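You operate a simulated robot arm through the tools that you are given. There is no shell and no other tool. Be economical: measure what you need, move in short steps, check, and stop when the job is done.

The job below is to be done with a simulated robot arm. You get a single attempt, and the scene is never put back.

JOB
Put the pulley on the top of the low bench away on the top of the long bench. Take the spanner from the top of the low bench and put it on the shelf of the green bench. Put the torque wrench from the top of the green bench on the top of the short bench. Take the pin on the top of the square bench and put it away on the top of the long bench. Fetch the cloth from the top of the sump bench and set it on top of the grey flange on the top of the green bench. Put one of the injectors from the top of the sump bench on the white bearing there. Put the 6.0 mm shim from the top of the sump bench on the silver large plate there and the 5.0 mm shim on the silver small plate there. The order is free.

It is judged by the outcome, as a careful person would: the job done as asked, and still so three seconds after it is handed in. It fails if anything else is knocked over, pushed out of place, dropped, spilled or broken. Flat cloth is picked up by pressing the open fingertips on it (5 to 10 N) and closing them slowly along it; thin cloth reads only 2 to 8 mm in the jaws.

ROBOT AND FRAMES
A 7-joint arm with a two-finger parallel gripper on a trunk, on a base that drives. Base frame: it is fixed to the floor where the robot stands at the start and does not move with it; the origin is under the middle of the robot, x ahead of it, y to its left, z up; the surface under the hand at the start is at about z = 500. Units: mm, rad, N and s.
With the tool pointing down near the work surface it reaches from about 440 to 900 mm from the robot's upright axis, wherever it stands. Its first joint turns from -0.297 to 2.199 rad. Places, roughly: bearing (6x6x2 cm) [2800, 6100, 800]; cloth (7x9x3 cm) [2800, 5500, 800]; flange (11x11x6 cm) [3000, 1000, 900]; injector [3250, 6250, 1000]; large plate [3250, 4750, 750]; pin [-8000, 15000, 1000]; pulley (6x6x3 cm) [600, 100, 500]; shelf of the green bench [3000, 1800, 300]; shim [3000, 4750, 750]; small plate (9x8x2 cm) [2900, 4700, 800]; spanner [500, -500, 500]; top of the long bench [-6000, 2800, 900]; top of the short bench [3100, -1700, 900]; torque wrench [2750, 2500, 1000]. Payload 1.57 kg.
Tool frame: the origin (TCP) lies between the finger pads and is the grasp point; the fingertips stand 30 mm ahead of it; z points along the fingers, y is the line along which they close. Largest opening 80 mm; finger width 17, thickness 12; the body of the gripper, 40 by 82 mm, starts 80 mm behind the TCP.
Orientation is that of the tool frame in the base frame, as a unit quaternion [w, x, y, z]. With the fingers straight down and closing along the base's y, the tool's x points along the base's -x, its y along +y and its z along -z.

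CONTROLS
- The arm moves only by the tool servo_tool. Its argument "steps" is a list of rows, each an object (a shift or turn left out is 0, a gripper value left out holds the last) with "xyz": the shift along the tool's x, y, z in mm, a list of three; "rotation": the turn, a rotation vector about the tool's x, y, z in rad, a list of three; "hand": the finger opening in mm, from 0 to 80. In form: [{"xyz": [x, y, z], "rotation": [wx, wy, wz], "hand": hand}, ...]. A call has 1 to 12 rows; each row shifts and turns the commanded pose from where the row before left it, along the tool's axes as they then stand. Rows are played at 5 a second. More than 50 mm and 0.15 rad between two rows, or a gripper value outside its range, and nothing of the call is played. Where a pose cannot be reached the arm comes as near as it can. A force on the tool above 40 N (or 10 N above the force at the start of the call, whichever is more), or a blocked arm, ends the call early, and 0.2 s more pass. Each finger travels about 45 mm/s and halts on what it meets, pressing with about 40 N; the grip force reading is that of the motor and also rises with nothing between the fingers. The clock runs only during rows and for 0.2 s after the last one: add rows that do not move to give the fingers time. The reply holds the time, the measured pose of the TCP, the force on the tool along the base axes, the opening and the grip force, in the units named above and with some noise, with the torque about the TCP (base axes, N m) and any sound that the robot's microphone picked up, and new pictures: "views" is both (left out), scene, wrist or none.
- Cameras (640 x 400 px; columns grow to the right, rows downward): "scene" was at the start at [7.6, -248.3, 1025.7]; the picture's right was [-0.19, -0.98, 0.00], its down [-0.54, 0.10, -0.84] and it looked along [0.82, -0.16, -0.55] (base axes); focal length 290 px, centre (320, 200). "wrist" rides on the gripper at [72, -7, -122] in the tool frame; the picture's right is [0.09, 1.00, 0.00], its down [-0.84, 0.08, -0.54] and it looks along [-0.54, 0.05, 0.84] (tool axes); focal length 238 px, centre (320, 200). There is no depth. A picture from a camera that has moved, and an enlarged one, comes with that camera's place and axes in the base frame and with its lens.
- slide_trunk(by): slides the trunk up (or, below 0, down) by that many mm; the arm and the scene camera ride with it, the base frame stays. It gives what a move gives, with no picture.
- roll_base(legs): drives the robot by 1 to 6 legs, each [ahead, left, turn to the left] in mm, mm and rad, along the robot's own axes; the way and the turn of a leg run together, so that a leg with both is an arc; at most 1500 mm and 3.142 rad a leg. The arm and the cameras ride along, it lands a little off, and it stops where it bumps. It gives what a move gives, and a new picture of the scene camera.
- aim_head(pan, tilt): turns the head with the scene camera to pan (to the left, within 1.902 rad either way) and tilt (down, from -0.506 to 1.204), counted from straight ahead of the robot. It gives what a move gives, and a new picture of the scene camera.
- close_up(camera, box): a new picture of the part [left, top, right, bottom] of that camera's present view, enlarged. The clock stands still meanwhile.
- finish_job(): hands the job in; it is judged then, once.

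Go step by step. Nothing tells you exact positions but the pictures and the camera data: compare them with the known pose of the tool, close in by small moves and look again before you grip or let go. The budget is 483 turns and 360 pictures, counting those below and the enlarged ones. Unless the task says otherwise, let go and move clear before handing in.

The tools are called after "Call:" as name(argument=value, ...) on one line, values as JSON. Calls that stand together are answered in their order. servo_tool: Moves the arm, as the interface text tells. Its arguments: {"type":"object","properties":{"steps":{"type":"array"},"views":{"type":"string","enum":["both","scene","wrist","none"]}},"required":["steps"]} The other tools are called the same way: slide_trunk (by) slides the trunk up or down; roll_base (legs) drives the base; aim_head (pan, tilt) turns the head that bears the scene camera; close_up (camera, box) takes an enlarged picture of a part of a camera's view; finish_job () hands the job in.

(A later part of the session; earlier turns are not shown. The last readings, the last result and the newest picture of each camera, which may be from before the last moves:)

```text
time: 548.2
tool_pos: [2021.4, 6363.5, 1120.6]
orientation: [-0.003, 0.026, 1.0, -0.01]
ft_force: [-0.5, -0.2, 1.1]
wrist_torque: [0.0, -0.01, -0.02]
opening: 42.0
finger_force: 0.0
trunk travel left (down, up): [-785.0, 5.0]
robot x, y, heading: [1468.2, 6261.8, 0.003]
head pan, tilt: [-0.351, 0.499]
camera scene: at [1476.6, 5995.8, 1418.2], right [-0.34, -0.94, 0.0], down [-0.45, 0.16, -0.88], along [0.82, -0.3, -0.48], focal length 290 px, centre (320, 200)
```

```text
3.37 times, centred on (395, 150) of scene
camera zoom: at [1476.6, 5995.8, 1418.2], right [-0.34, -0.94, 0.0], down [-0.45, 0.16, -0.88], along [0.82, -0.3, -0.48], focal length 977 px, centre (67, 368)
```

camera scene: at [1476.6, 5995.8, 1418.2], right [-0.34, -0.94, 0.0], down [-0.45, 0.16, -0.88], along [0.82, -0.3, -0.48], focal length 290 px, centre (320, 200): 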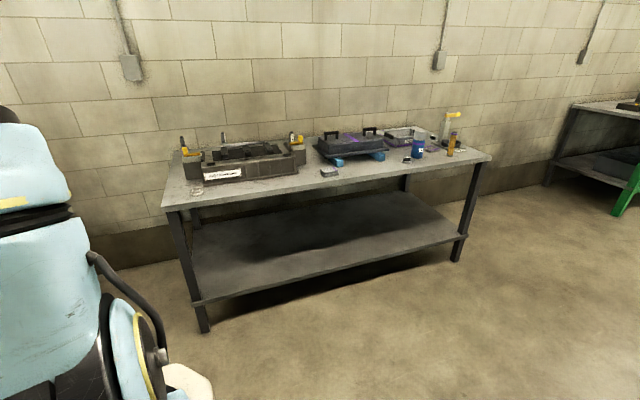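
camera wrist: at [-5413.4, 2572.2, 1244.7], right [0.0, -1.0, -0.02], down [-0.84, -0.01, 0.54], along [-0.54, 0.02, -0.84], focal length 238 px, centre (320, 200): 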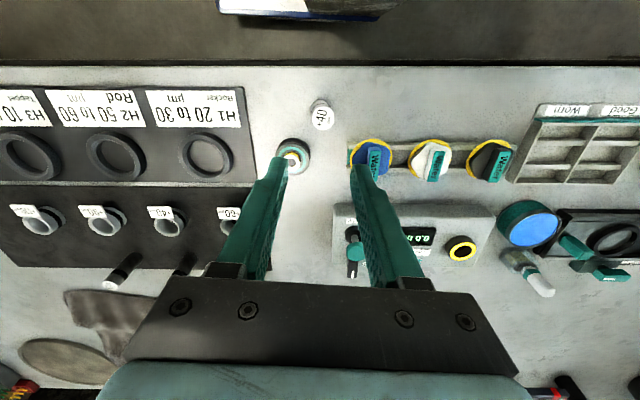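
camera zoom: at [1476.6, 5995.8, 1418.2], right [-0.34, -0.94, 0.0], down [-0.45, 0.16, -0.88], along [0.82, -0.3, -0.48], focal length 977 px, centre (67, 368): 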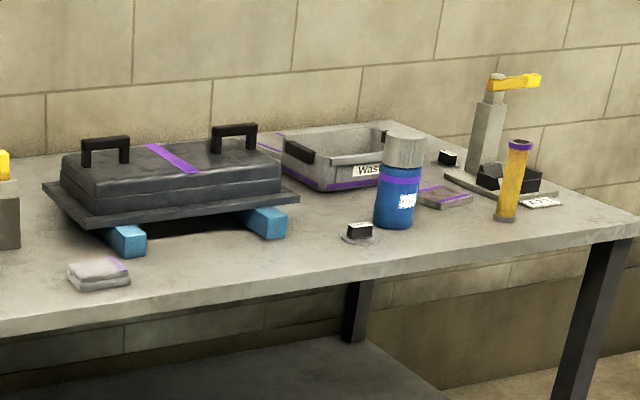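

I see the silver bearing at the left front, injectors standing behind the crankcase, the folded cloth at the front middle, and shims and plates at the right. I'll drive closer to the left part first.

Call:
roll_base(legs=[[680, -150, 0]])

Call:
aim_head(pan=-0.05, tilt=0.5)

Call:
servo_tool(steps=[{}], views="wrist")

```text
time: 552.1
tool_pos: [2701.5, 6217.4, 1121.9]
orientation: [-0.002, 0.024, 1.0, -0.01]
ft_force: [-0.9, 0.4, -0.6]
wrist_torque: [-0.01, -0.01, -0.01]
opening: 42.0
finger_force: 0.2
trunk travel left (down, up): [-785.0, 5.0]
robot x, y, heading: [2152.0, 6107.7, 0.003]
head pan, tilt: [-0.351, 0.499]
camera scene: at [2158.5, 5848.7, 1418.2], right [-0.34, -0.94, 0.0], down [-0.45, 0.16, -0.88], along [0.83, -0.3, -0.48], focal length 290 px, centre (320, 200)
```

scene: 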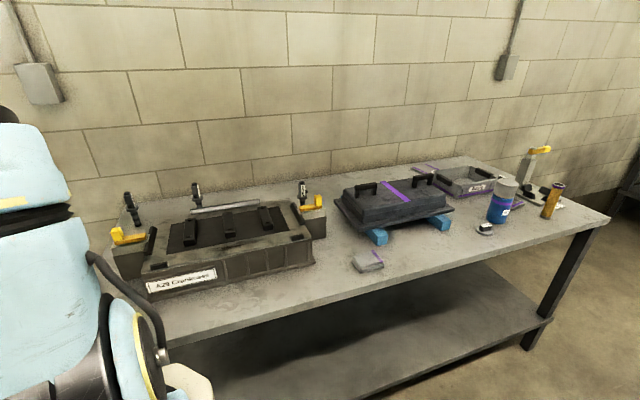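

```text
time: 552.9
tool_pos: [2701.0, 6217.7, 1121.4]
orientation: [-0.003, 0.024, 1.0, -0.011]
ft_force: [0.1, -0.6, -0.1]
wrist_torque: [-0.01, 0.0, -0.01]
opening: 41.9
finger_force: 0.1
trunk travel left (down, up): [-785.0, 5.0]
robot x, y, heading: [2150.9, 6109.6, 0.005]
head pan, tilt: [-0.051, 0.499]
camera scene: at [2163.9, 5875.4, 1418.2], right [-0.05, -1.0, 0.0], down [-0.48, 0.02, -0.88], along [0.88, -0.04, -0.48], focal length 290 px, centre (320, 200)
```

scene: 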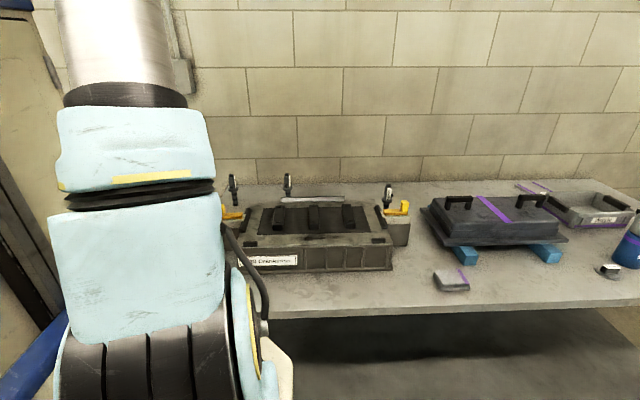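

```text
time: 553.3
tool_pos: [2701.8, 6217.6, 1121.5]
orientation: [-0.003, 0.023, 1.0, -0.011]
ft_force: [0.7, 0.6, 0.1]
wrist_torque: [0.0, -0.01, 0.0]
opening: 42.0
finger_force: 0.1
trunk travel left (down, up): [-785.0, 5.0]
robot x, y, heading: [2149.8, 6108.7, 0.003]
head pan, tilt: [-0.051, 0.499]
camera wrist: at [2629.3, 6217.0, 1244.3], right [-0.04, 1.0, -0.02], down [0.84, 0.05, 0.54], along [0.54, 0.01, -0.84], focal length 238 px, centre (320, 200)
```

wrist: 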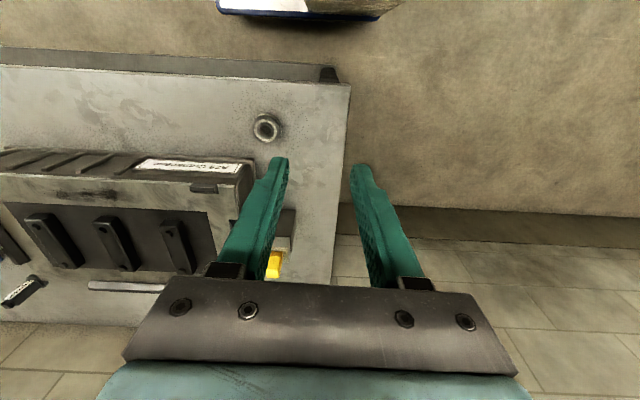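

Call:
close_up(camera="scene", box=[220, 150, 440, 280])

```text
2.91 times, centred on (330, 215) of scene
camera zoom: at [2163.9, 5875.4, 1418.2], right [-0.05, -1.0, 0.0], down [-0.48, 0.02, -0.88], along [0.88, -0.04, -0.48], focal length 843 px, centre (291, 156)
```

zoom: 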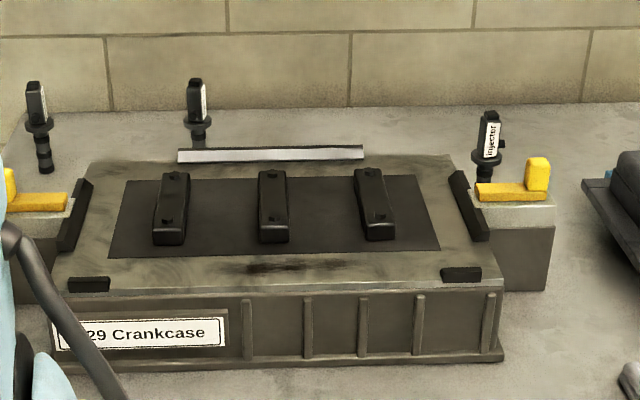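

The injectors stand behind the crankcase at about x 3280, out of reach from the front. I'll see whether I can approach from the bench's left end.

Call:
roll_base(legs=[[-500, 0, 0], [0, 0, 1.2]])

Call:
aim_head(pan=-0.5, tilt=0.35)

```text
time: 559.1
tool_pos: [1774.3, 6658.2, 1121.0]
orientation: [0.003, -0.536, 0.844, -0.01]
ft_force: [-0.3, -0.2, -0.1]
wrist_torque: [-0.01, 0.01, -0.03]
opening: 42.0
finger_force: 0.0
trunk travel left (down, up): [-785.0, 5.0]
robot x, y, heading: [1664.6, 6110.9, 1.184]
head pan, tilt: [-0.051, 0.499]
camera scene: at [1883.9, 6030.0, 1418.2], right [0.91, -0.42, 0.0], down [-0.2, -0.43, -0.88], along [0.37, 0.8, -0.48], focal length 290 px, centre (320, 200)
```

scene: 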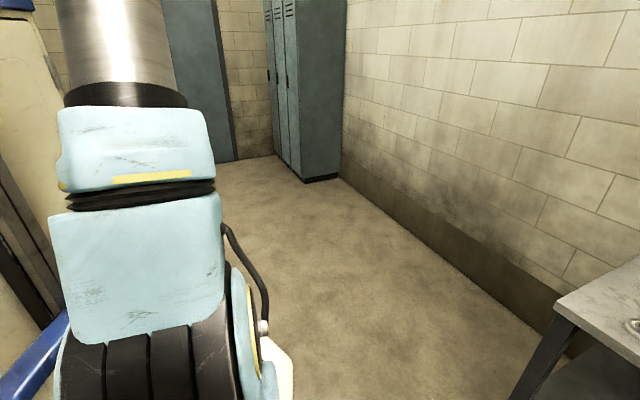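

```text
time: 560.0
tool_pos: [1773.8, 6658.5, 1122.2]
orientation: [0.004, -0.535, 0.845, -0.011]
ft_force: [-0.6, -0.3, -0.7]
wrist_torque: [0.0, 0.0, 0.0]
opening: 42.0
finger_force: 0.1
trunk travel left (down, up): [-785.0, 5.0]
robot x, y, heading: [1664.7, 6110.5, 1.182]
head pan, tilt: [-0.499, 0.351]
camera scene: at [1917.5, 6006.5, 1431.9], right [0.63, -0.77, 0.0], down [-0.27, -0.22, -0.94], along [0.73, 0.59, -0.34], focal length 290 px, centre (320, 200)
```

scene: 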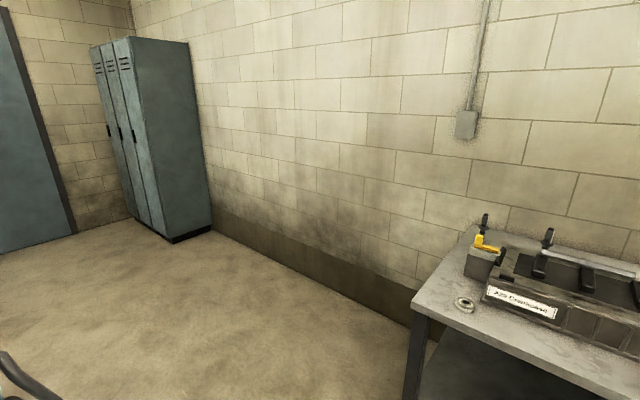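

There's plenty of free floor at the bench's left end. I'll go there and face -y.

Call:
roll_base(legs=[[0, 0, 0.388], [1050, 0, 0], [0, 0, -1.571], [0, 0, -1.571], [0, 1160, 0]])

Call:
aim_head(pan=0.1, tilt=0.5)

```text
time: 579.9
tool_pos: [2927.8, 6551.1, 1120.3]
orientation: [-0.011, 0.744, 0.668, -0.004]
ft_force: [0.6, -0.4, -0.6]
wrist_torque: [0.0, -0.01, 0.02]
opening: 41.8
finger_force: 0.0
trunk travel left (down, up): [-785.0, 5.0]
robot x, y, heading: [2855.3, 7105.6, -1.626]
head pan, tilt: [-0.499, 0.351]
camera scene: at [2580.5, 7117.8, 1431.9], right [-0.85, 0.53, 0.0], down [0.18, 0.29, -0.94], along [-0.49, -0.8, -0.34], focal length 290 px, centre (320, 200)
```

scene: 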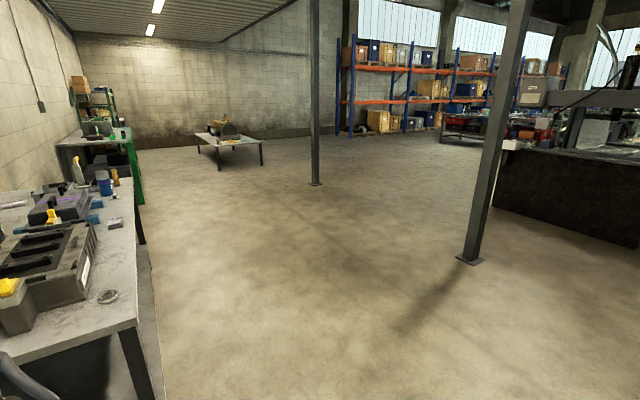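

```text
time: 580.9
tool_pos: [2928.6, 6551.1, 1120.2]
orientation: [-0.009, 0.744, 0.668, -0.006]
ft_force: [-0.2, -0.2, -0.1]
wrist_torque: [0.01, -0.01, 0.02]
opening: 41.7
finger_force: 0.0
trunk travel left (down, up): [-785.0, 5.0]
robot x, y, heading: [2859.0, 7109.3, -1.628]
head pan, tilt: [0.099, 0.499]
camera scene: at [2633.5, 7106.0, 1418.2], right [-1.0, -0.04, 0.0], down [-0.02, 0.48, -0.88], along [0.04, -0.88, -0.48], focal length 290 px, centre (320, 200)
```

scene: 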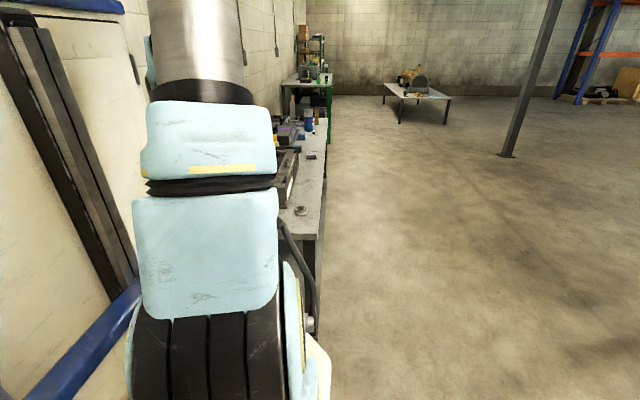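

Call:
roll_base(legs=[[0, 0, 0.057], [240, 0, 0]])

Call:
servo_tool(steps=[{"xyz": [0, 40, 0], "hand": 80}, {"xyz": [0, 40, 0]}, {"xyz": [0, 40, 0]}, {}], views="wrist")

```text
time: 583.1
tool_pos: [2958.6, 6315.3, 1120.7]
orientation: [-0.01, 0.725, 0.689, -0.006]
ft_force: [0.7, -0.5, 0.5]
wrist_torque: [0.01, 0.0, -0.03]
opening: 42.1
finger_force: 0.1
trunk travel left (down, up): [-785.0, 5.0]
robot x, y, heading: [2854.7, 6862.0, -1.569]
head pan, tilt: [0.099, 0.499]
camera scene: at [2634.1, 6854.1, 1418.2], right [-0.99, -0.1, 0.0], down [-0.05, 0.48, -0.88], along [0.09, -0.87, -0.48], focal length 290 px, centre (320, 200)
```

scene: 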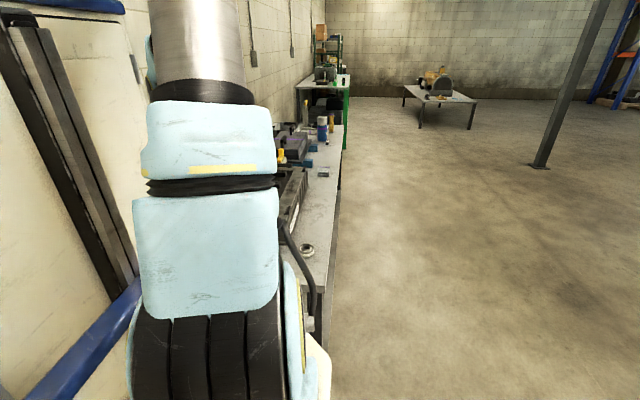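

```text
time: 584.1
tool_pos: [3077.6, 6308.3, 1120.3]
orientation: [-0.01, 0.726, 0.688, -0.006]
ft_force: [-0.3, 0.4, 0.3]
wrist_torque: [0.01, -0.03, -0.01]
opening: 80.0
finger_force: 0.1
trunk travel left (down, up): [-785.0, 5.0]
robot x, y, heading: [2854.7, 6868.2, -1.567]
head pan, tilt: [0.099, 0.499]
camera wrist: at [3076.7, 6379.6, 1243.6], right [1.0, 0.04, -0.02], down [0.04, -0.84, 0.54], along [0.0, -0.54, -0.84], focal length 238 px, centre (320, 200)
```

wrist: 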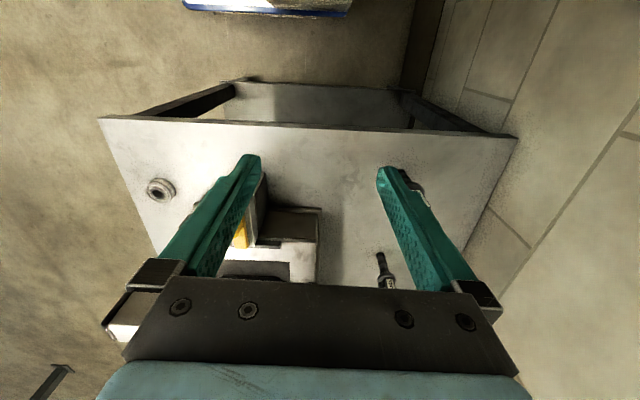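

One injector is just behind the right finger, near (3284, 6192). I'll shift over for a better view.

Call:
servo_tool(steps=[{"xyz": [15, 45, 0]}, {"xyz": [15, 45, 0]}, {"xyz": [15, 45, 0]}, {"xyz": [10, 40, 0]}, {}], views="wrist")

```text
time: 585.3
tool_pos: [3216.3, 6347.4, 1116.7]
orientation: [-0.009, 0.725, 0.688, -0.005]
ft_force: [0.3, 0.5, -1.2]
wrist_torque: [-0.03, 0.02, 0.01]
opening: 79.9
finger_force: 0.1
out of reach, approached as far as the arm can: row 4
trunk travel left (down, up): [-785.0, 5.0]
robot x, y, heading: [2853.2, 6869.7, -1.569]
head pan, tilt: [0.099, 0.499]
camera wrist: at [3215.2, 6419.0, 1239.3], right [1.0, 0.04, -0.02], down [0.04, -0.84, 0.54], along [0.0, -0.54, -0.84], focal length 238 px, centre (320, 200)
```

wrist: 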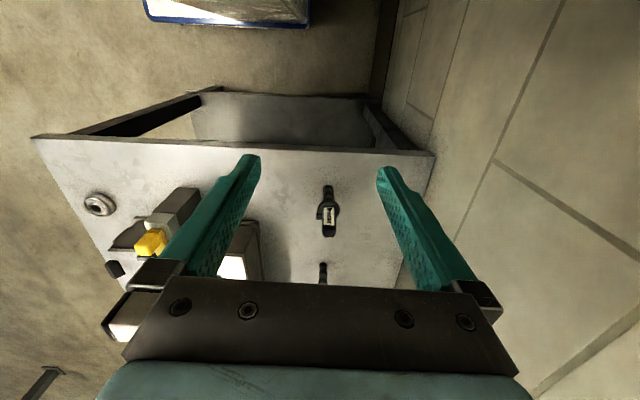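

The reach stopped short, probably at a wrist joint limit. I'll turn the tool with the arm and retry.

Call:
servo_tool(steps=[{"rotation": [0, 0, -0.15]}, {"rotation": [0, 0, -0.15]}, {"rotation": [0, 0, -0.15]}, {"xyz": [-20, 20, 0], "rotation": [0, 0, 0]}, {}], views="wrist")

```text
time: 586.5
tool_pos: [3217.1, 6347.1, 1117.9]
orientation: [-0.009, 0.555, 0.832, -0.003]
ft_force: [0.0, 0.7, 0.0]
wrist_torque: [0.03, 0.02, -0.01]
opening: 80.1
finger_force: 0.1
out of reach, approached as far as the arm can: row 4
trunk travel left (down, up): [-785.0, 5.0]
robot x, y, heading: [2856.1, 6867.3, -1.572]
head pan, tilt: [0.099, 0.499]
camera wrist: at [3184.2, 6409.7, 1241.5], right [0.88, 0.47, -0.01], down [0.4, -0.75, 0.53], along [0.24, -0.47, -0.85], focal length 238 px, centre (320, 200)
```

wrist: 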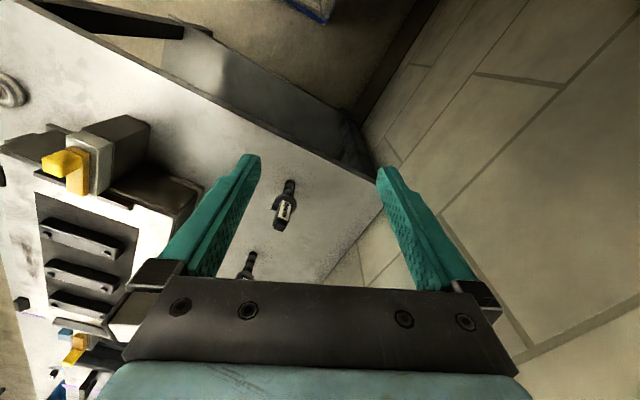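

Call:
servo_tool(steps=[{"xyz": [-37, -15, 0]}, {"xyz": [-37, -15, 0]}, {}], views="none")

Call:
servo_tool(steps=[{"xyz": [-11, 28, 0]}, {}], views="none")

```text
time: 587.3
tool_pos: [3203.4, 6250.7, 1124.1]
orientation: [-0.01, 0.554, 0.833, -0.003]
ft_force: [-1.0, 0.4, -0.1]
wrist_torque: [-0.03, 0.02, 0.0]
opening: 80.0
finger_force: 0.1
out of reach, approached as far as the arm can: row 1, 2
trunk travel left (down, up): [-785.0, 5.0]
robot x, y, heading: [2857.9, 6862.4, -1.574]
head pan, tilt: [0.099, 0.499]
```

```text
time: 587.9
tool_pos: [3205.4, 6250.6, 1123.5]
orientation: [-0.01, 0.553, 0.833, -0.002]
ft_force: [-0.4, 1.0, -1.4]
wrist_torque: [-0.03, -0.01, 0.06]
opening: 79.9
finger_force: 0.1
out of reach, approached as far as the arm can: row 1
trunk travel left (down, up): [-785.0, 5.0]
robot x, y, heading: [2852.8, 6866.1, -1.57]
head pan, tilt: [0.099, 0.499]
```

The hand stops at a lateral limit of about 350 mm. I'll pull it in and shift the base toward the wall side instead.

Call:
servo_tool(steps=[{"xyz": [15, -37, 0]}, {"xyz": [15, -37, 0]}, {"xyz": [15, -37, 0]}, {}], views="none")

Call:
roll_base(legs=[[0, 170, 0]])

Call:
servo_tool(steps=[{"rotation": [0, 0, 0.15]}, {"rotation": [0, 0, 0.15]}, {"rotation": [0, 0, 0.12]}, {}], views="wrist")

```text
time: 588.9
tool_pos: [3083.2, 6249.5, 1126.5]
orientation: [-0.011, 0.554, 0.833, -0.004]
ft_force: [-0.5, 0.5, -0.1]
wrist_torque: [0.0, 0.0, 0.03]
opening: 80.2
finger_force: 0.0
trunk travel left (down, up): [-785.0, 5.0]
robot x, y, heading: [2856.1, 6868.2, -1.571]
head pan, tilt: [0.099, 0.499]
```

```text
time: 590.3
tool_pos: [3252.7, 6247.4, 1125.8]
orientation: [-0.01, 0.555, 0.832, -0.002]
ft_force: [-0.2, -0.3, 0.1]
wrist_torque: [-0.01, 0.03, 0.0]
opening: 80.1
finger_force: 0.1
trunk travel left (down, up): [-785.0, 5.0]
robot x, y, heading: [3022.0, 6868.4, -1.579]
head pan, tilt: [0.099, 0.499]
camera scene: at [2803.4, 6854.4, 1418.2], right [-1.0, -0.1, 0.0], down [-0.05, 0.48, -0.88], along [0.08, -0.87, -0.48], focal length 290 px, centre (320, 200)
```

scene: 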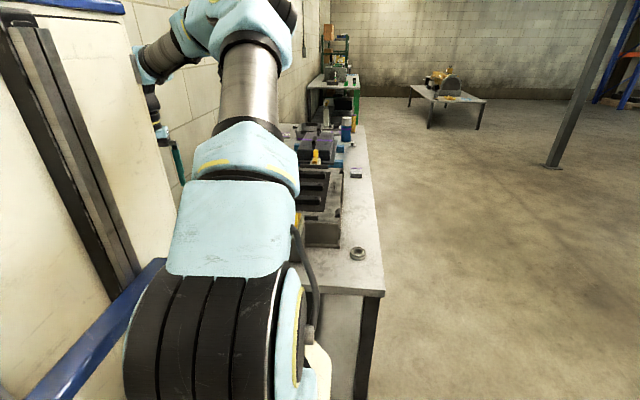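

```text
time: 591.3
tool_pos: [3253.4, 6247.7, 1127.5]
orientation: [-0.009, 0.717, 0.697, -0.006]
ft_force: [0.8, 0.1, -0.1]
wrist_torque: [0.0, -0.01, 0.0]
opening: 80.0
finger_force: 0.1
trunk travel left (down, up): [-785.0, 5.0]
robot x, y, heading: [3027.3, 6866.9, -1.572]
head pan, tilt: [0.099, 0.499]
camera wrist: at [3250.3, 6318.6, 1250.0], right [1.0, 0.07, -0.02], down [0.07, -0.84, 0.54], along [0.02, -0.54, -0.84], focal length 238 px, centre (320, 200)
```

wrist: 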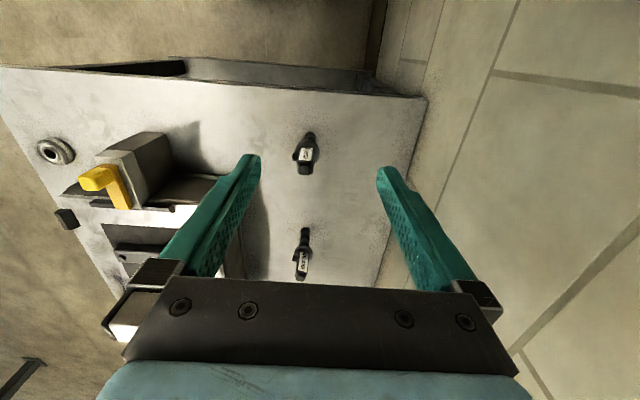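

The injectors are at about (3232, 6190) and farther on. I'll centre over the nearer one.

Call:
servo_tool(steps=[{"xyz": [-30, -10, 0]}, {"xyz": [-28, -10, 0]}, {}], views="wrist")

Call:
close_up(camera="wrist", box=[240, 40, 400, 240])

```text
time: 592.1
tool_pos: [3230.4, 6188.1, 1126.5]
orientation: [-0.008, 0.715, 0.699, -0.005]
ft_force: [-0.3, 0.2, 0.8]
wrist_torque: [-0.02, -0.04, 0.0]
opening: 80.0
finger_force: 0.1
trunk travel left (down, up): [-785.0, 5.0]
robot x, y, heading: [3023.4, 6866.8, -1.578]
head pan, tilt: [0.099, 0.499]
camera wrist: at [3227.5, 6259.4, 1249.1], right [1.0, 0.07, -0.02], down [0.07, -0.84, 0.54], along [0.02, -0.54, -0.84], focal length 238 px, centre (320, 200)
```

wrist: 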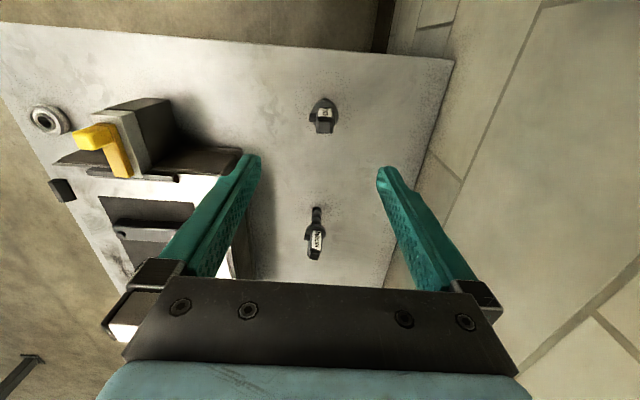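

```text
2.00 times, centred on (320, 140) of wrist
camera zoom: at [3227.5, 6259.4, 1249.1], right [1.0, 0.07, -0.02], down [0.07, -0.84, 0.54], along [0.02, -0.54, -0.84], focal length 477 px, centre (320, 320)
```

zoom: 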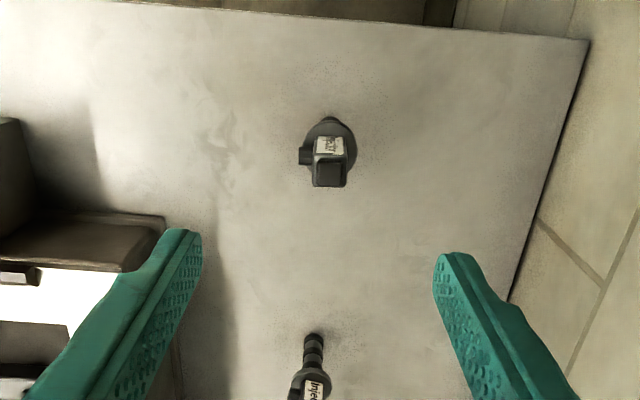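

The injector has a base near z 815, a flange at about 885 and a head block above it to about 937. I'll lower to just above it and check again.

Call:
servo_tool(steps=[{"xyz": [-8, 4, 40]}, {"xyz": [0, 0, 45]}, {"xyz": [0, 0, 30]}, {}], views="wrist")

Call:
close_up(camera="wrist", box=[240, 80, 400, 280])

```text
time: 593.1
tool_pos: [3230.7, 6182.4, 1011.3]
orientation: [-0.009, 0.716, 0.698, -0.005]
ft_force: [0.3, -0.5, 0.8]
wrist_torque: [0.02, 0.01, -0.03]
opening: 79.8
finger_force: 0.0
trunk travel left (down, up): [-785.0, 5.0]
robot x, y, heading: [3026.2, 6865.9, -1.57]
head pan, tilt: [0.099, 0.499]
camera wrist: at [3228.5, 6252.7, 1133.9], right [1.0, 0.07, -0.02], down [0.07, -0.84, 0.54], along [0.02, -0.54, -0.84], focal length 238 px, centre (320, 200)
```

wrist: 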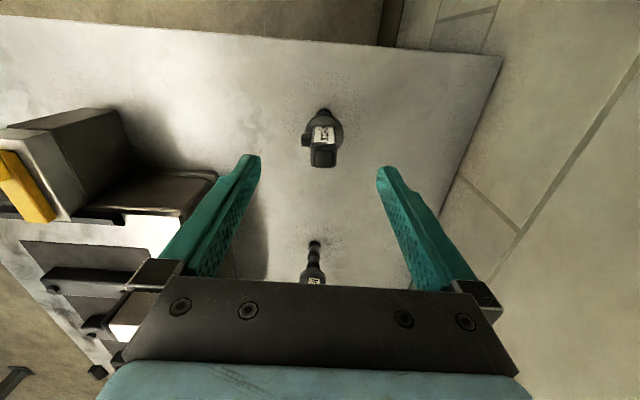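

```text
2.00 times, centred on (320, 180) of wrist
camera zoom: at [3228.5, 6252.7, 1133.9], right [1.0, 0.07, -0.02], down [0.07, -0.84, 0.54], along [0.02, -0.54, -0.84], focal length 477 px, centre (320, 240)
```

zoom: 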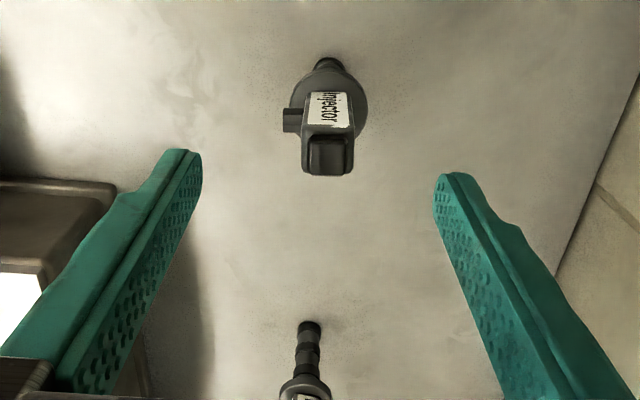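

I'll align slightly, lower the fingertips to just above the flange, and close gently.

Call:
servo_tool(steps=[{"xyz": [-6, 1, 30]}, {"xyz": [0, 0, 30]}, {"xyz": [0, 0, 18]}, {}], views="wrist")

Call:
close_up(camera="wrist", box=[240, 80, 400, 280])

```text
time: 594.1
tool_pos: [3231.4, 6176.0, 933.0]
orientation: [-0.009, 0.716, 0.698, -0.006]
ft_force: [0.1, 0.9, 1.1]
wrist_torque: [0.0, 0.02, 0.02]
opening: 80.0
finger_force: 0.1
trunk travel left (down, up): [-785.0, 5.0]
robot x, y, heading: [3028.5, 6864.5, -1.573]
head pan, tilt: [0.099, 0.499]
camera wrist: at [3228.4, 6247.4, 1056.3], right [1.0, 0.07, -0.02], down [0.07, -0.84, 0.54], along [0.02, -0.54, -0.84], focal length 238 px, centre (320, 200)
```

wrist: 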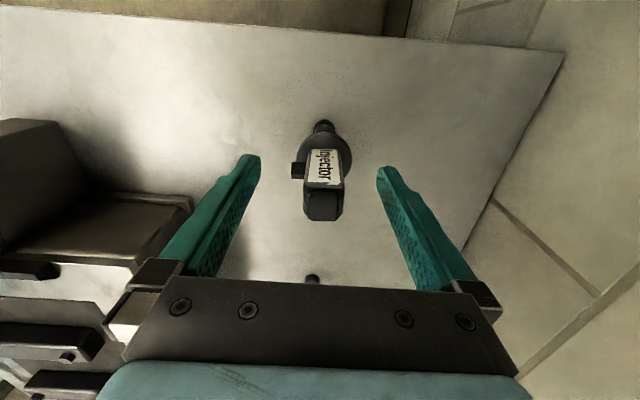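

```text
2.00 times, centred on (320, 180) of wrist
camera zoom: at [3228.4, 6247.4, 1056.3], right [1.0, 0.07, -0.02], down [0.07, -0.84, 0.54], along [0.02, -0.54, -0.84], focal length 477 px, centre (320, 240)
```

zoom: 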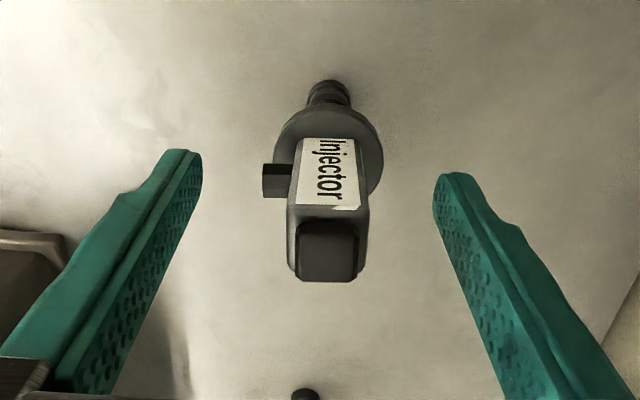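

Call:
servo_tool(steps=[{"hand": 60}, {"hand": 48}, {"hand": 40}, {"hand": 34}, {"hand": 28}, {"hand": 22}, {"hand": 18}, {}, {}], views="wrist")

```text
time: 596.1
tool_pos: [3231.5, 6176.5, 934.6]
orientation: [-0.009, 0.716, 0.698, -0.005]
ft_force: [0.3, 0.6, 1.0]
wrist_torque: [-0.03, -0.13, 0.0]
opening: 21.8
finger_force: 34.8
trunk travel left (down, up): [-785.0, 5.0]
robot x, y, heading: [3025.5, 6866.6, -1.578]
head pan, tilt: [0.099, 0.499]
camera wrist: at [3228.5, 6247.5, 1056.5], right [1.0, 0.07, -0.02], down [0.07, -0.84, 0.54], along [0.02, -0.54, -0.84], focal length 238 px, centre (320, 200)
```

wrist: 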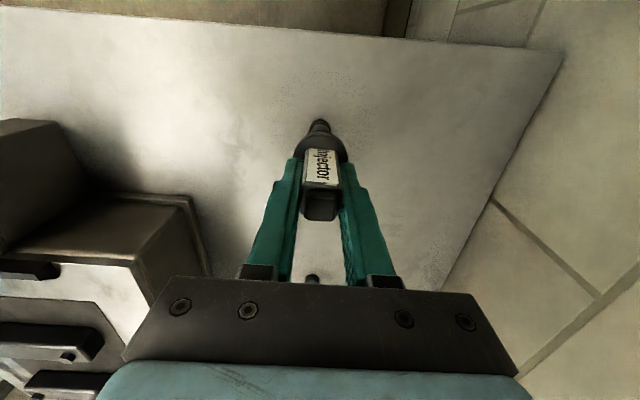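

Gripped at 21.8 mm. I'll lift.

Call:
servo_tool(steps=[{"xyz": [0, 0, -20]}, {"xyz": [0, 0, -45]}, {"xyz": [0, 0, -45]}, {"xyz": [0, 0, -45]}, {}], views="wrist")

```text
time: 597.3
tool_pos: [3234.9, 6177.9, 1088.6]
orientation: [-0.009, 0.716, 0.698, -0.006]
ft_force: [0.3, 0.3, -3.2]
wrist_torque: [0.0, -0.04, -0.02]
opening: 21.8
finger_force: 34.8
trunk travel left (down, up): [-785.0, 5.0]
robot x, y, heading: [3022.8, 6868.3, -1.573]
head pan, tilt: [0.099, 0.499]
camera wrist: at [3231.8, 6249.4, 1212.5], right [1.0, 0.07, -0.02], down [0.07, -0.84, 0.54], along [0.02, -0.54, -0.84], focal length 238 px, centre (320, 200)
```

wrist: 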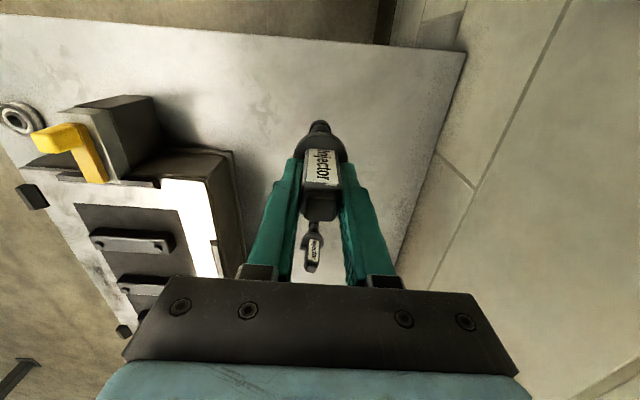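

It's held upright. I'll retract beyond the bench end, shift the base to the right, and approach the bearing.

Call:
servo_tool(steps=[{"xyz": [45, 0, 0]}, {"xyz": [45, 0, 0]}, {"xyz": [45, 0, 0]}, {"xyz": [20, 0, 0]}, {}], views="none")

Call:
roll_base(legs=[[0, -430, 0]])

Call:
servo_tool(steps=[{"xyz": [-40, 0, 0]}, {"xyz": [-40, 0, 0]}, {}], views="wrist")

```text
time: 598.5
tool_pos: [3238.0, 6332.3, 1090.1]
orientation: [-0.009, 0.716, 0.698, -0.006]
ft_force: [-0.5, -0.2, -2.8]
wrist_torque: [-0.01, 0.02, -0.01]
opening: 21.8
finger_force: 35.2
trunk travel left (down, up): [-785.0, 5.0]
robot x, y, heading: [3024.1, 6869.1, -1.569]
head pan, tilt: [0.099, 0.499]
```

```text
time: 601.2
tool_pos: [2803.3, 6333.3, 1090.2]
orientation: [-0.009, 0.715, 0.699, -0.005]
ft_force: [-0.8, 0.3, -2.8]
wrist_torque: [-0.03, 0.01, 0.0]
opening: 21.9
finger_force: 35.1
trunk travel left (down, up): [-785.0, 5.0]
robot x, y, heading: [2586.6, 6867.0, -1.574]
head pan, tilt: [0.099, 0.499]
camera scene: at [2367.9, 6855.2, 1418.2], right [-1.0, -0.1, 0.0], down [-0.05, 0.48, -0.88], along [0.09, -0.87, -0.48], focal length 290 px, centre (320, 200)
```

scene: 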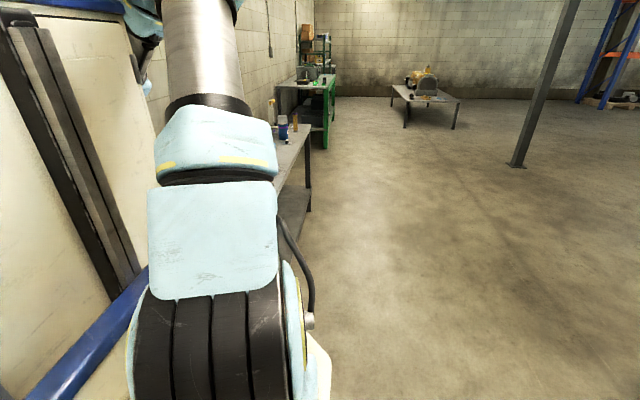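

```text
time: 602.0
tool_pos: [2801.3, 6253.6, 1089.2]
orientation: [-0.009, 0.715, 0.699, -0.005]
ft_force: [-0.6, 0.5, -2.9]
wrist_torque: [-0.02, 0.03, -0.02]
opening: 21.9
finger_force: 33.9
trunk travel left (down, up): [-785.0, 5.0]
robot x, y, heading: [2592.6, 6862.5, -1.575]
head pan, tilt: [0.099, 0.499]
camera wrist: at [2799.0, 6324.9, 1212.7], right [1.0, 0.07, -0.02], down [0.07, -0.84, 0.54], along [0.02, -0.54, -0.84], focal length 238 px, centre (320, 200)
```

wrist: 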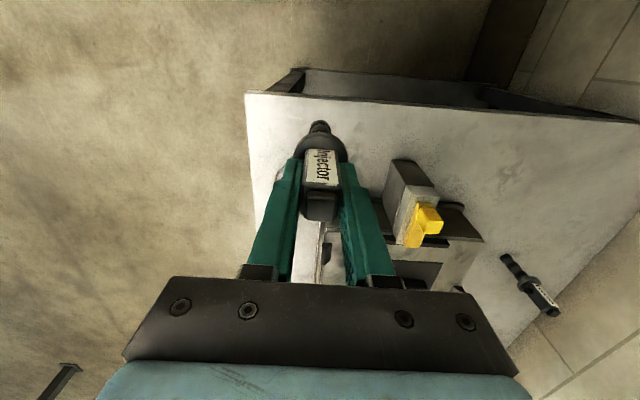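

The hand hides the bearing. I'll shift sideways to measure it properly.

Call:
servo_tool(steps=[{"xyz": [0, 45, 0]}, {"xyz": [-10, 45, 0]}, {}], views="wrist")

Call:
close_up(camera="wrist", box=[180, 100, 340, 200])

Call:
aim_head(pan=0.3, tilt=0.6)

```text
time: 602.8
tool_pos: [2890.7, 6242.1, 1086.9]
orientation: [-0.009, 0.716, 0.698, -0.006]
ft_force: [-0.1, 0.5, -3.6]
wrist_torque: [-0.03, 0.0, 0.01]
opening: 21.7
finger_force: 35.0
trunk travel left (down, up): [-785.0, 5.0]
robot x, y, heading: [2587.0, 6868.5, -1.577]
head pan, tilt: [0.099, 0.499]
camera wrist: at [2886.6, 6313.3, 1211.2], right [1.0, 0.07, -0.02], down [0.07, -0.84, 0.54], along [0.02, -0.54, -0.84], focal length 238 px, centre (320, 200)
```

wrist: 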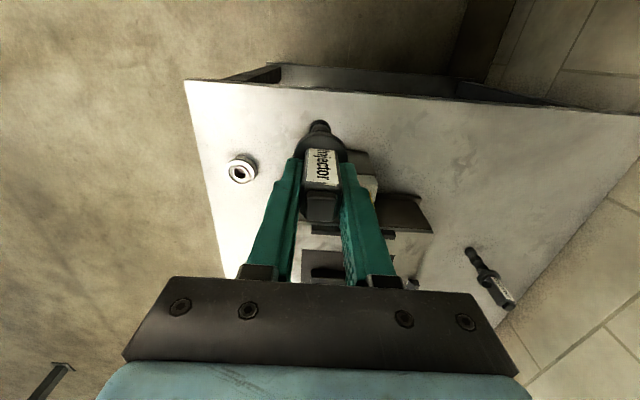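

```text
4.00 times, centred on (260, 150) of wrist
camera zoom: at [2886.6, 6313.3, 1211.2], right [1.0, 0.07, -0.02], down [0.07, -0.84, 0.54], along [0.02, -0.54, -0.84], focal length 953 px, centre (560, 400)
```

zoom: 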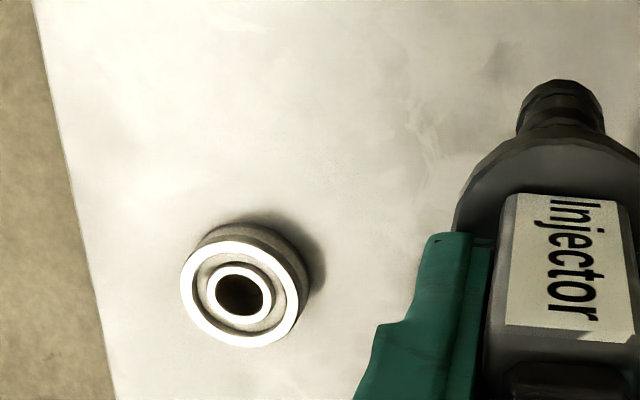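

```text
time: 603.5
tool_pos: [2890.1, 6242.0, 1087.0]
orientation: [-0.01, 0.716, 0.699, -0.005]
ft_force: [-0.4, 0.3, -3.3]
wrist_torque: [-0.01, 0.02, 0.01]
opening: 22.0
finger_force: 34.6
trunk travel left (down, up): [-785.0, 5.0]
robot x, y, heading: [2587.4, 6867.1, -1.573]
head pan, tilt: [0.3, 0.6]
camera scene: at [2384.9, 6861.2, 1409.1], right [-0.96, -0.29, 0.0], down [-0.17, 0.54, -0.83], along [0.24, -0.79, -0.56], focal length 290 px, centre (320, 200)
```

scene: 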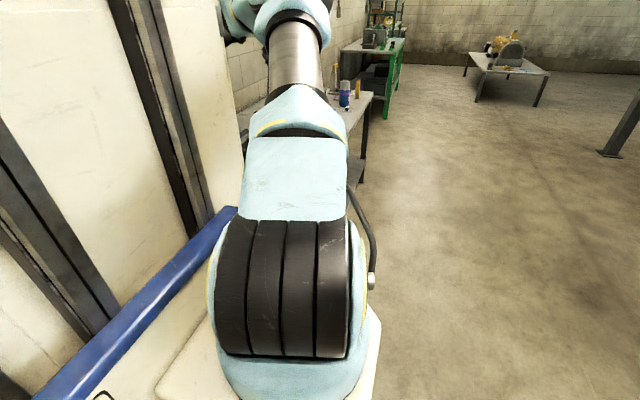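

The bench top is about z 825 and the bearing's top centre is near (2754, 6120, 845). I'll move the injector above it and descend partway.

Call:
servo_tool(steps=[{"xyz": [-33, -32, 0]}, {"xyz": [-33, -32, 0]}, {"xyz": [-33, -32, 0]}, {"xyz": [-33, -32, 0]}, {"xyz": [0, 0, 40]}, {"xyz": [0, 0, 30]}, {}], views="wrist")

Call:
close_up(camera="wrist", box=[240, 60, 400, 160])

```text
time: 605.1
tool_pos: [2759.1, 6114.6, 1019.1]
orientation: [-0.01, 0.715, 0.699, -0.006]
ft_force: [0.4, -0.8, -3.2]
wrist_torque: [-0.01, 0.0, 0.03]
opening: 22.1
finger_force: 35.0
trunk travel left (down, up): [-785.0, 5.0]
robot x, y, heading: [2585.1, 6867.8, -1.579]
head pan, tilt: [0.3, 0.6]
camera wrist: at [2756.1, 6184.7, 1142.3], right [1.0, 0.07, -0.02], down [0.07, -0.84, 0.54], along [0.02, -0.54, -0.84], focal length 238 px, centre (320, 200)
```

wrist: 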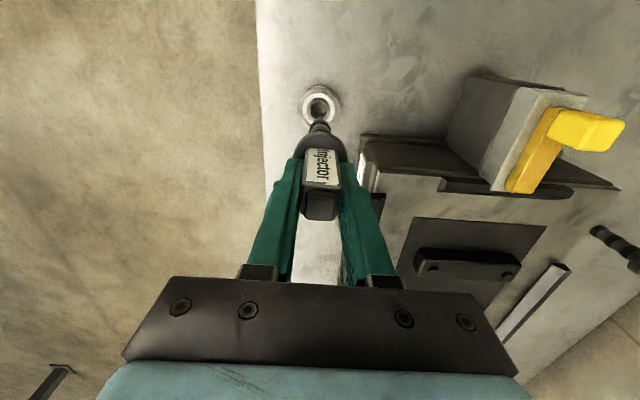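

```text
4.00 times, centred on (320, 110) of wrist
camera zoom: at [2756.1, 6184.7, 1142.3], right [1.0, 0.07, -0.02], down [0.07, -0.84, 0.54], along [0.02, -0.54, -0.84], focal length 953 px, centre (320, 560)
```

zoom: 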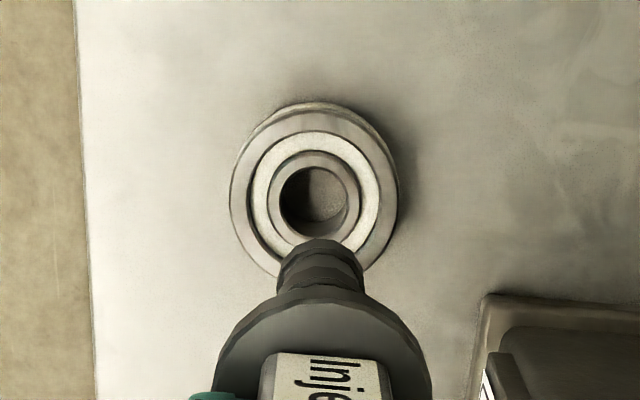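

Nearly aligned. I'll shift x by -3 and lower until the tip is just above the bearing, then check.

Call:
servo_tool(steps=[{"xyz": [0, -3.4, 25]}, {"xyz": [0, 0, 25]}, {}], views="none")

Call:
close_up(camera="wrist", box=[240, 70, 400, 170])

```text
time: 605.9
tool_pos: [2754.6, 6114.2, 969.3]
orientation: [-0.01, 0.716, 0.698, -0.006]
ft_force: [-0.2, 1.1, -2.9]
wrist_torque: [0.0, -0.02, 0.04]
opening: 21.9
finger_force: 34.8
trunk travel left (down, up): [-785.0, 5.0]
robot x, y, heading: [2589.0, 6870.7, -1.572]
head pan, tilt: [0.3, 0.6]
```

```text
4.00 times, centred on (320, 120) of wrist
camera zoom: at [2751.7, 6185.6, 1092.9], right [1.0, 0.07, -0.02], down [0.07, -0.84, 0.54], along [0.02, -0.54, -0.84], focal length 953 px, centre (320, 520)
```

zoom: 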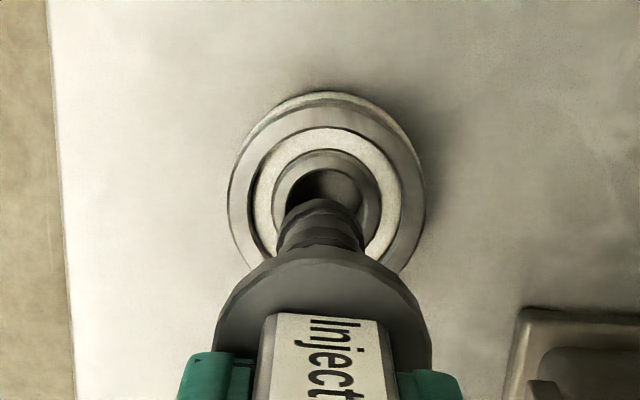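

Aligned within a couple of mm. I'll lower in small steps.

Call:
servo_tool(steps=[{"xyz": [1, 1.5, 10]}, {"xyz": [0, 0, 8]}, {}], views="none")

Call:
servo_tool(steps=[{"xyz": [0, 0, 4]}, {}], views="none")

Call:
servo_tool(steps=[{"xyz": [0, 0, 3]}, {}], views="none")

```text
time: 606.7
tool_pos: [2755.9, 6114.4, 953.8]
orientation: [-0.008, 0.715, 0.699, -0.005]
ft_force: [-0.7, 0.8, 7.1]
wrist_torque: [0.17, -0.1, 0.02]
opening: 21.4
finger_force: 34.3
trunk travel left (down, up): [-785.0, 5.0]
robot x, y, heading: [2586.3, 6866.6, -1.573]
head pan, tilt: [0.3, 0.6]
```

```text
time: 607.3
tool_pos: [2754.2, 6113.1, 950.4]
orientation: [-0.007, 0.716, 0.698, -0.006]
ft_force: [-1.0, -2.2, 28.8]
wrist_torque: [-0.11, -0.06, -0.03]
opening: 21.8
finger_force: 34.7
trunk travel left (down, up): [-785.0, 5.0]
robot x, y, heading: [2581.0, 6867.7, -1.569]
head pan, tilt: [0.3, 0.6]
```

```text
time: 608.0
tool_pos: [2755.1, 6114.3, 946.8]
orientation: [-0.006, 0.716, 0.698, -0.006]
ft_force: [-1.5, 3.4, 12.8]
wrist_torque: [0.34, 0.04, 0.0]
opening: 21.5
finger_force: 34.5
trunk travel left (down, up): [-785.0, 5.0]
robot x, y, heading: [2586.2, 6870.9, -1.573]
head pan, tilt: [0.3, 0.6]
stopped in row 2: the force on the tool passed its limit at 40 N (the readings are from after the stop); the commanded pose is now the measured one
```

Call:
close_up(camera="wrist", box=[240, 80, 400, 180])

```text
4.00 times, centred on (320, 130) of wrist
camera zoom: at [2752.0, 6185.5, 1071.1], right [1.0, 0.07, -0.02], down [0.07, -0.84, 0.54], along [0.02, -0.54, -0.84], focal length 953 px, centre (320, 480)
```

zoom: 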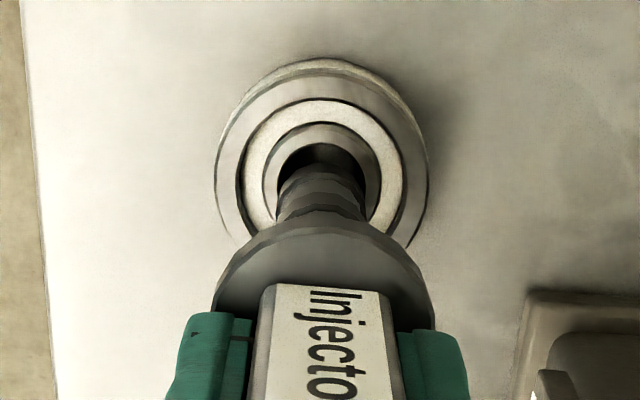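

The tip sits on the race about 5 mm off the bore centre. I'll lift slightly, shift +y by 5 mm, and try to seat it in the bore.

Call:
servo_tool(steps=[{"xyz": [0, 0, -8]}, {"xyz": [5, 0.5, 0]}, {"xyz": [0, 0, 2]}, {}], views="none")

Call:
close_up(camera="wrist", box=[240, 80, 400, 180])

```text
time: 609.0
tool_pos: [2755.0, 6119.9, 952.7]
orientation: [-0.008, 0.716, 0.698, -0.006]
ft_force: [0.5, -0.5, -3.3]
wrist_torque: [-0.04, 0.0, 0.0]
opening: 21.6
finger_force: 35.2
trunk travel left (down, up): [-785.0, 5.0]
robot x, y, heading: [2588.0, 6868.1, -1.569]
head pan, tilt: [0.3, 0.6]
```

```text
4.00 times, centred on (320, 130) of wrist
camera zoom: at [2753.0, 6190.7, 1075.8], right [1.0, 0.07, -0.02], down [0.07, -0.84, 0.54], along [0.02, -0.54, -0.84], focal length 953 px, centre (320, 480)
```

zoom: 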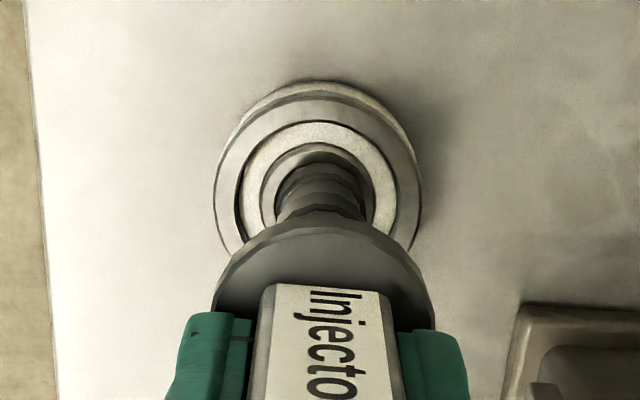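

Call:
servo_tool(steps=[{"xyz": [0, 0, 3]}, {"xyz": [0, 0, 3]}, {}], views="none")

Call:
servo_tool(steps=[{"xyz": [0, 0, 3]}, {}], views="none")

```text
time: 609.8
tool_pos: [2755.8, 6118.3, 947.4]
orientation: [-0.008, 0.716, 0.698, -0.007]
ft_force: [-1.0, 0.5, 6.4]
wrist_torque: [0.13, -0.06, 0.0]
opening: 21.7
finger_force: 34.7
trunk travel left (down, up): [-785.0, 5.0]
robot x, y, heading: [2590.0, 6866.4, -1.575]
head pan, tilt: [0.3, 0.6]
```

```text
time: 610.6
tool_pos: [2756.2, 6118.4, 946.7]
orientation: [-0.004, 0.716, 0.698, -0.007]
ft_force: [-2.2, 2.9, 15.2]
wrist_torque: [0.39, 0.06, 0.05]
opening: 21.9
finger_force: 34.9
trunk travel left (down, up): [-785.0, 5.0]
robot x, y, heading: [2586.9, 6863.0, -1.572]
head pan, tilt: [0.3, 0.6]
stopped in row 2: the force on the tool passed its limit at 41 N (the readings are from after the stop); the commanded pose is now the measured one
```

It's resting on the bearing, centred. I'll relieve the load and open slowly.

Call:
servo_tool(steps=[{"xyz": [0, 0, -1.5]}, {}, {"hand": 23}, {"hand": 25}, {"hand": 28}, {"hand": 32}, {"hand": 38}, {}], views="wrist")

```text
time: 612.4
tool_pos: [2756.8, 6119.4, 947.9]
orientation: [-0.006, 0.716, 0.698, -0.008]
ft_force: [-0.1, 0.1, 4.7]
wrist_torque: [0.02, -0.05, -0.01]
opening: 36.2
finger_force: 0.0
trunk travel left (down, up): [-785.0, 5.0]
robot x, y, heading: [2589.8, 6866.7, -1.571]
head pan, tilt: [0.3, 0.6]
camera wrist: at [2752.7, 6190.4, 1071.1], right [1.0, 0.07, -0.02], down [0.07, -0.84, 0.54], along [0.02, -0.54, -0.84], focal length 238 px, centre (320, 200)
```

wrist: 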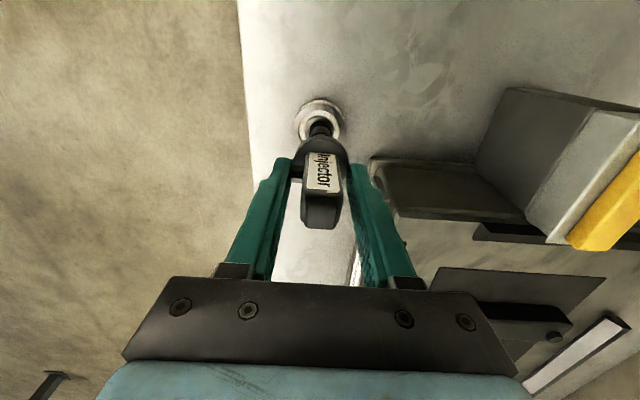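

Call:
close_up(camera="wrist", box=[230, 80, 420, 240])

```text
2.50 times, centred on (325, 160) of wrist
camera zoom: at [2752.7, 6190.4, 1071.1], right [1.0, 0.07, -0.02], down [0.07, -0.84, 0.54], along [0.02, -0.54, -0.84], focal length 596 px, centre (308, 300)
```

zoom: 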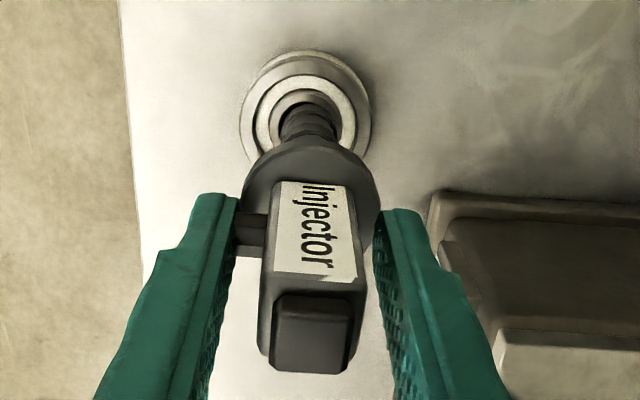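

Call:
servo_tool(steps=[{"xyz": [0, 0, -2]}, {"xyz": [0, 0, -2]}, {"hand": 44}, {"hand": 50}, {}], views="none")

Call:
close_up(camera="wrist", box=[230, 80, 420, 240])

```text
time: 613.6
tool_pos: [2755.1, 6117.5, 952.3]
orientation: [-0.005, 0.715, 0.699, -0.007]
ft_force: [-0.2, -0.5, 0.5]
wrist_torque: [0.01, 0.0, -0.01]
opening: 50.1
finger_force: 0.0
trunk travel left (down, up): [-785.0, 5.0]
robot x, y, heading: [2584.3, 6870.6, -1.577]
head pan, tilt: [0.3, 0.6]
```

```text
2.50 times, centred on (325, 160) of wrist
camera zoom: at [2752.3, 6189.9, 1074.9], right [1.0, 0.07, -0.02], down [0.07, -0.84, 0.54], along [0.02, -0.54, -0.84], focal length 596 px, centre (308, 300)
```

zoom: 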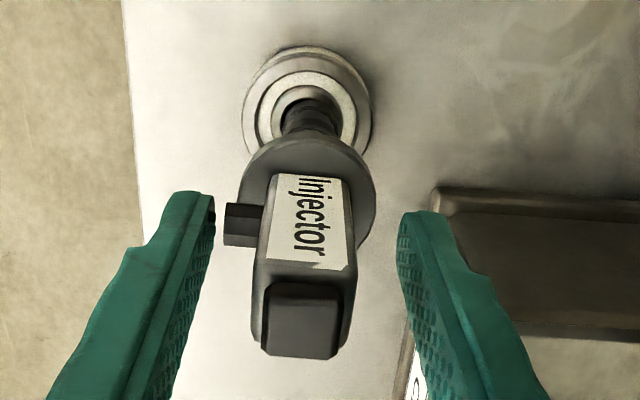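

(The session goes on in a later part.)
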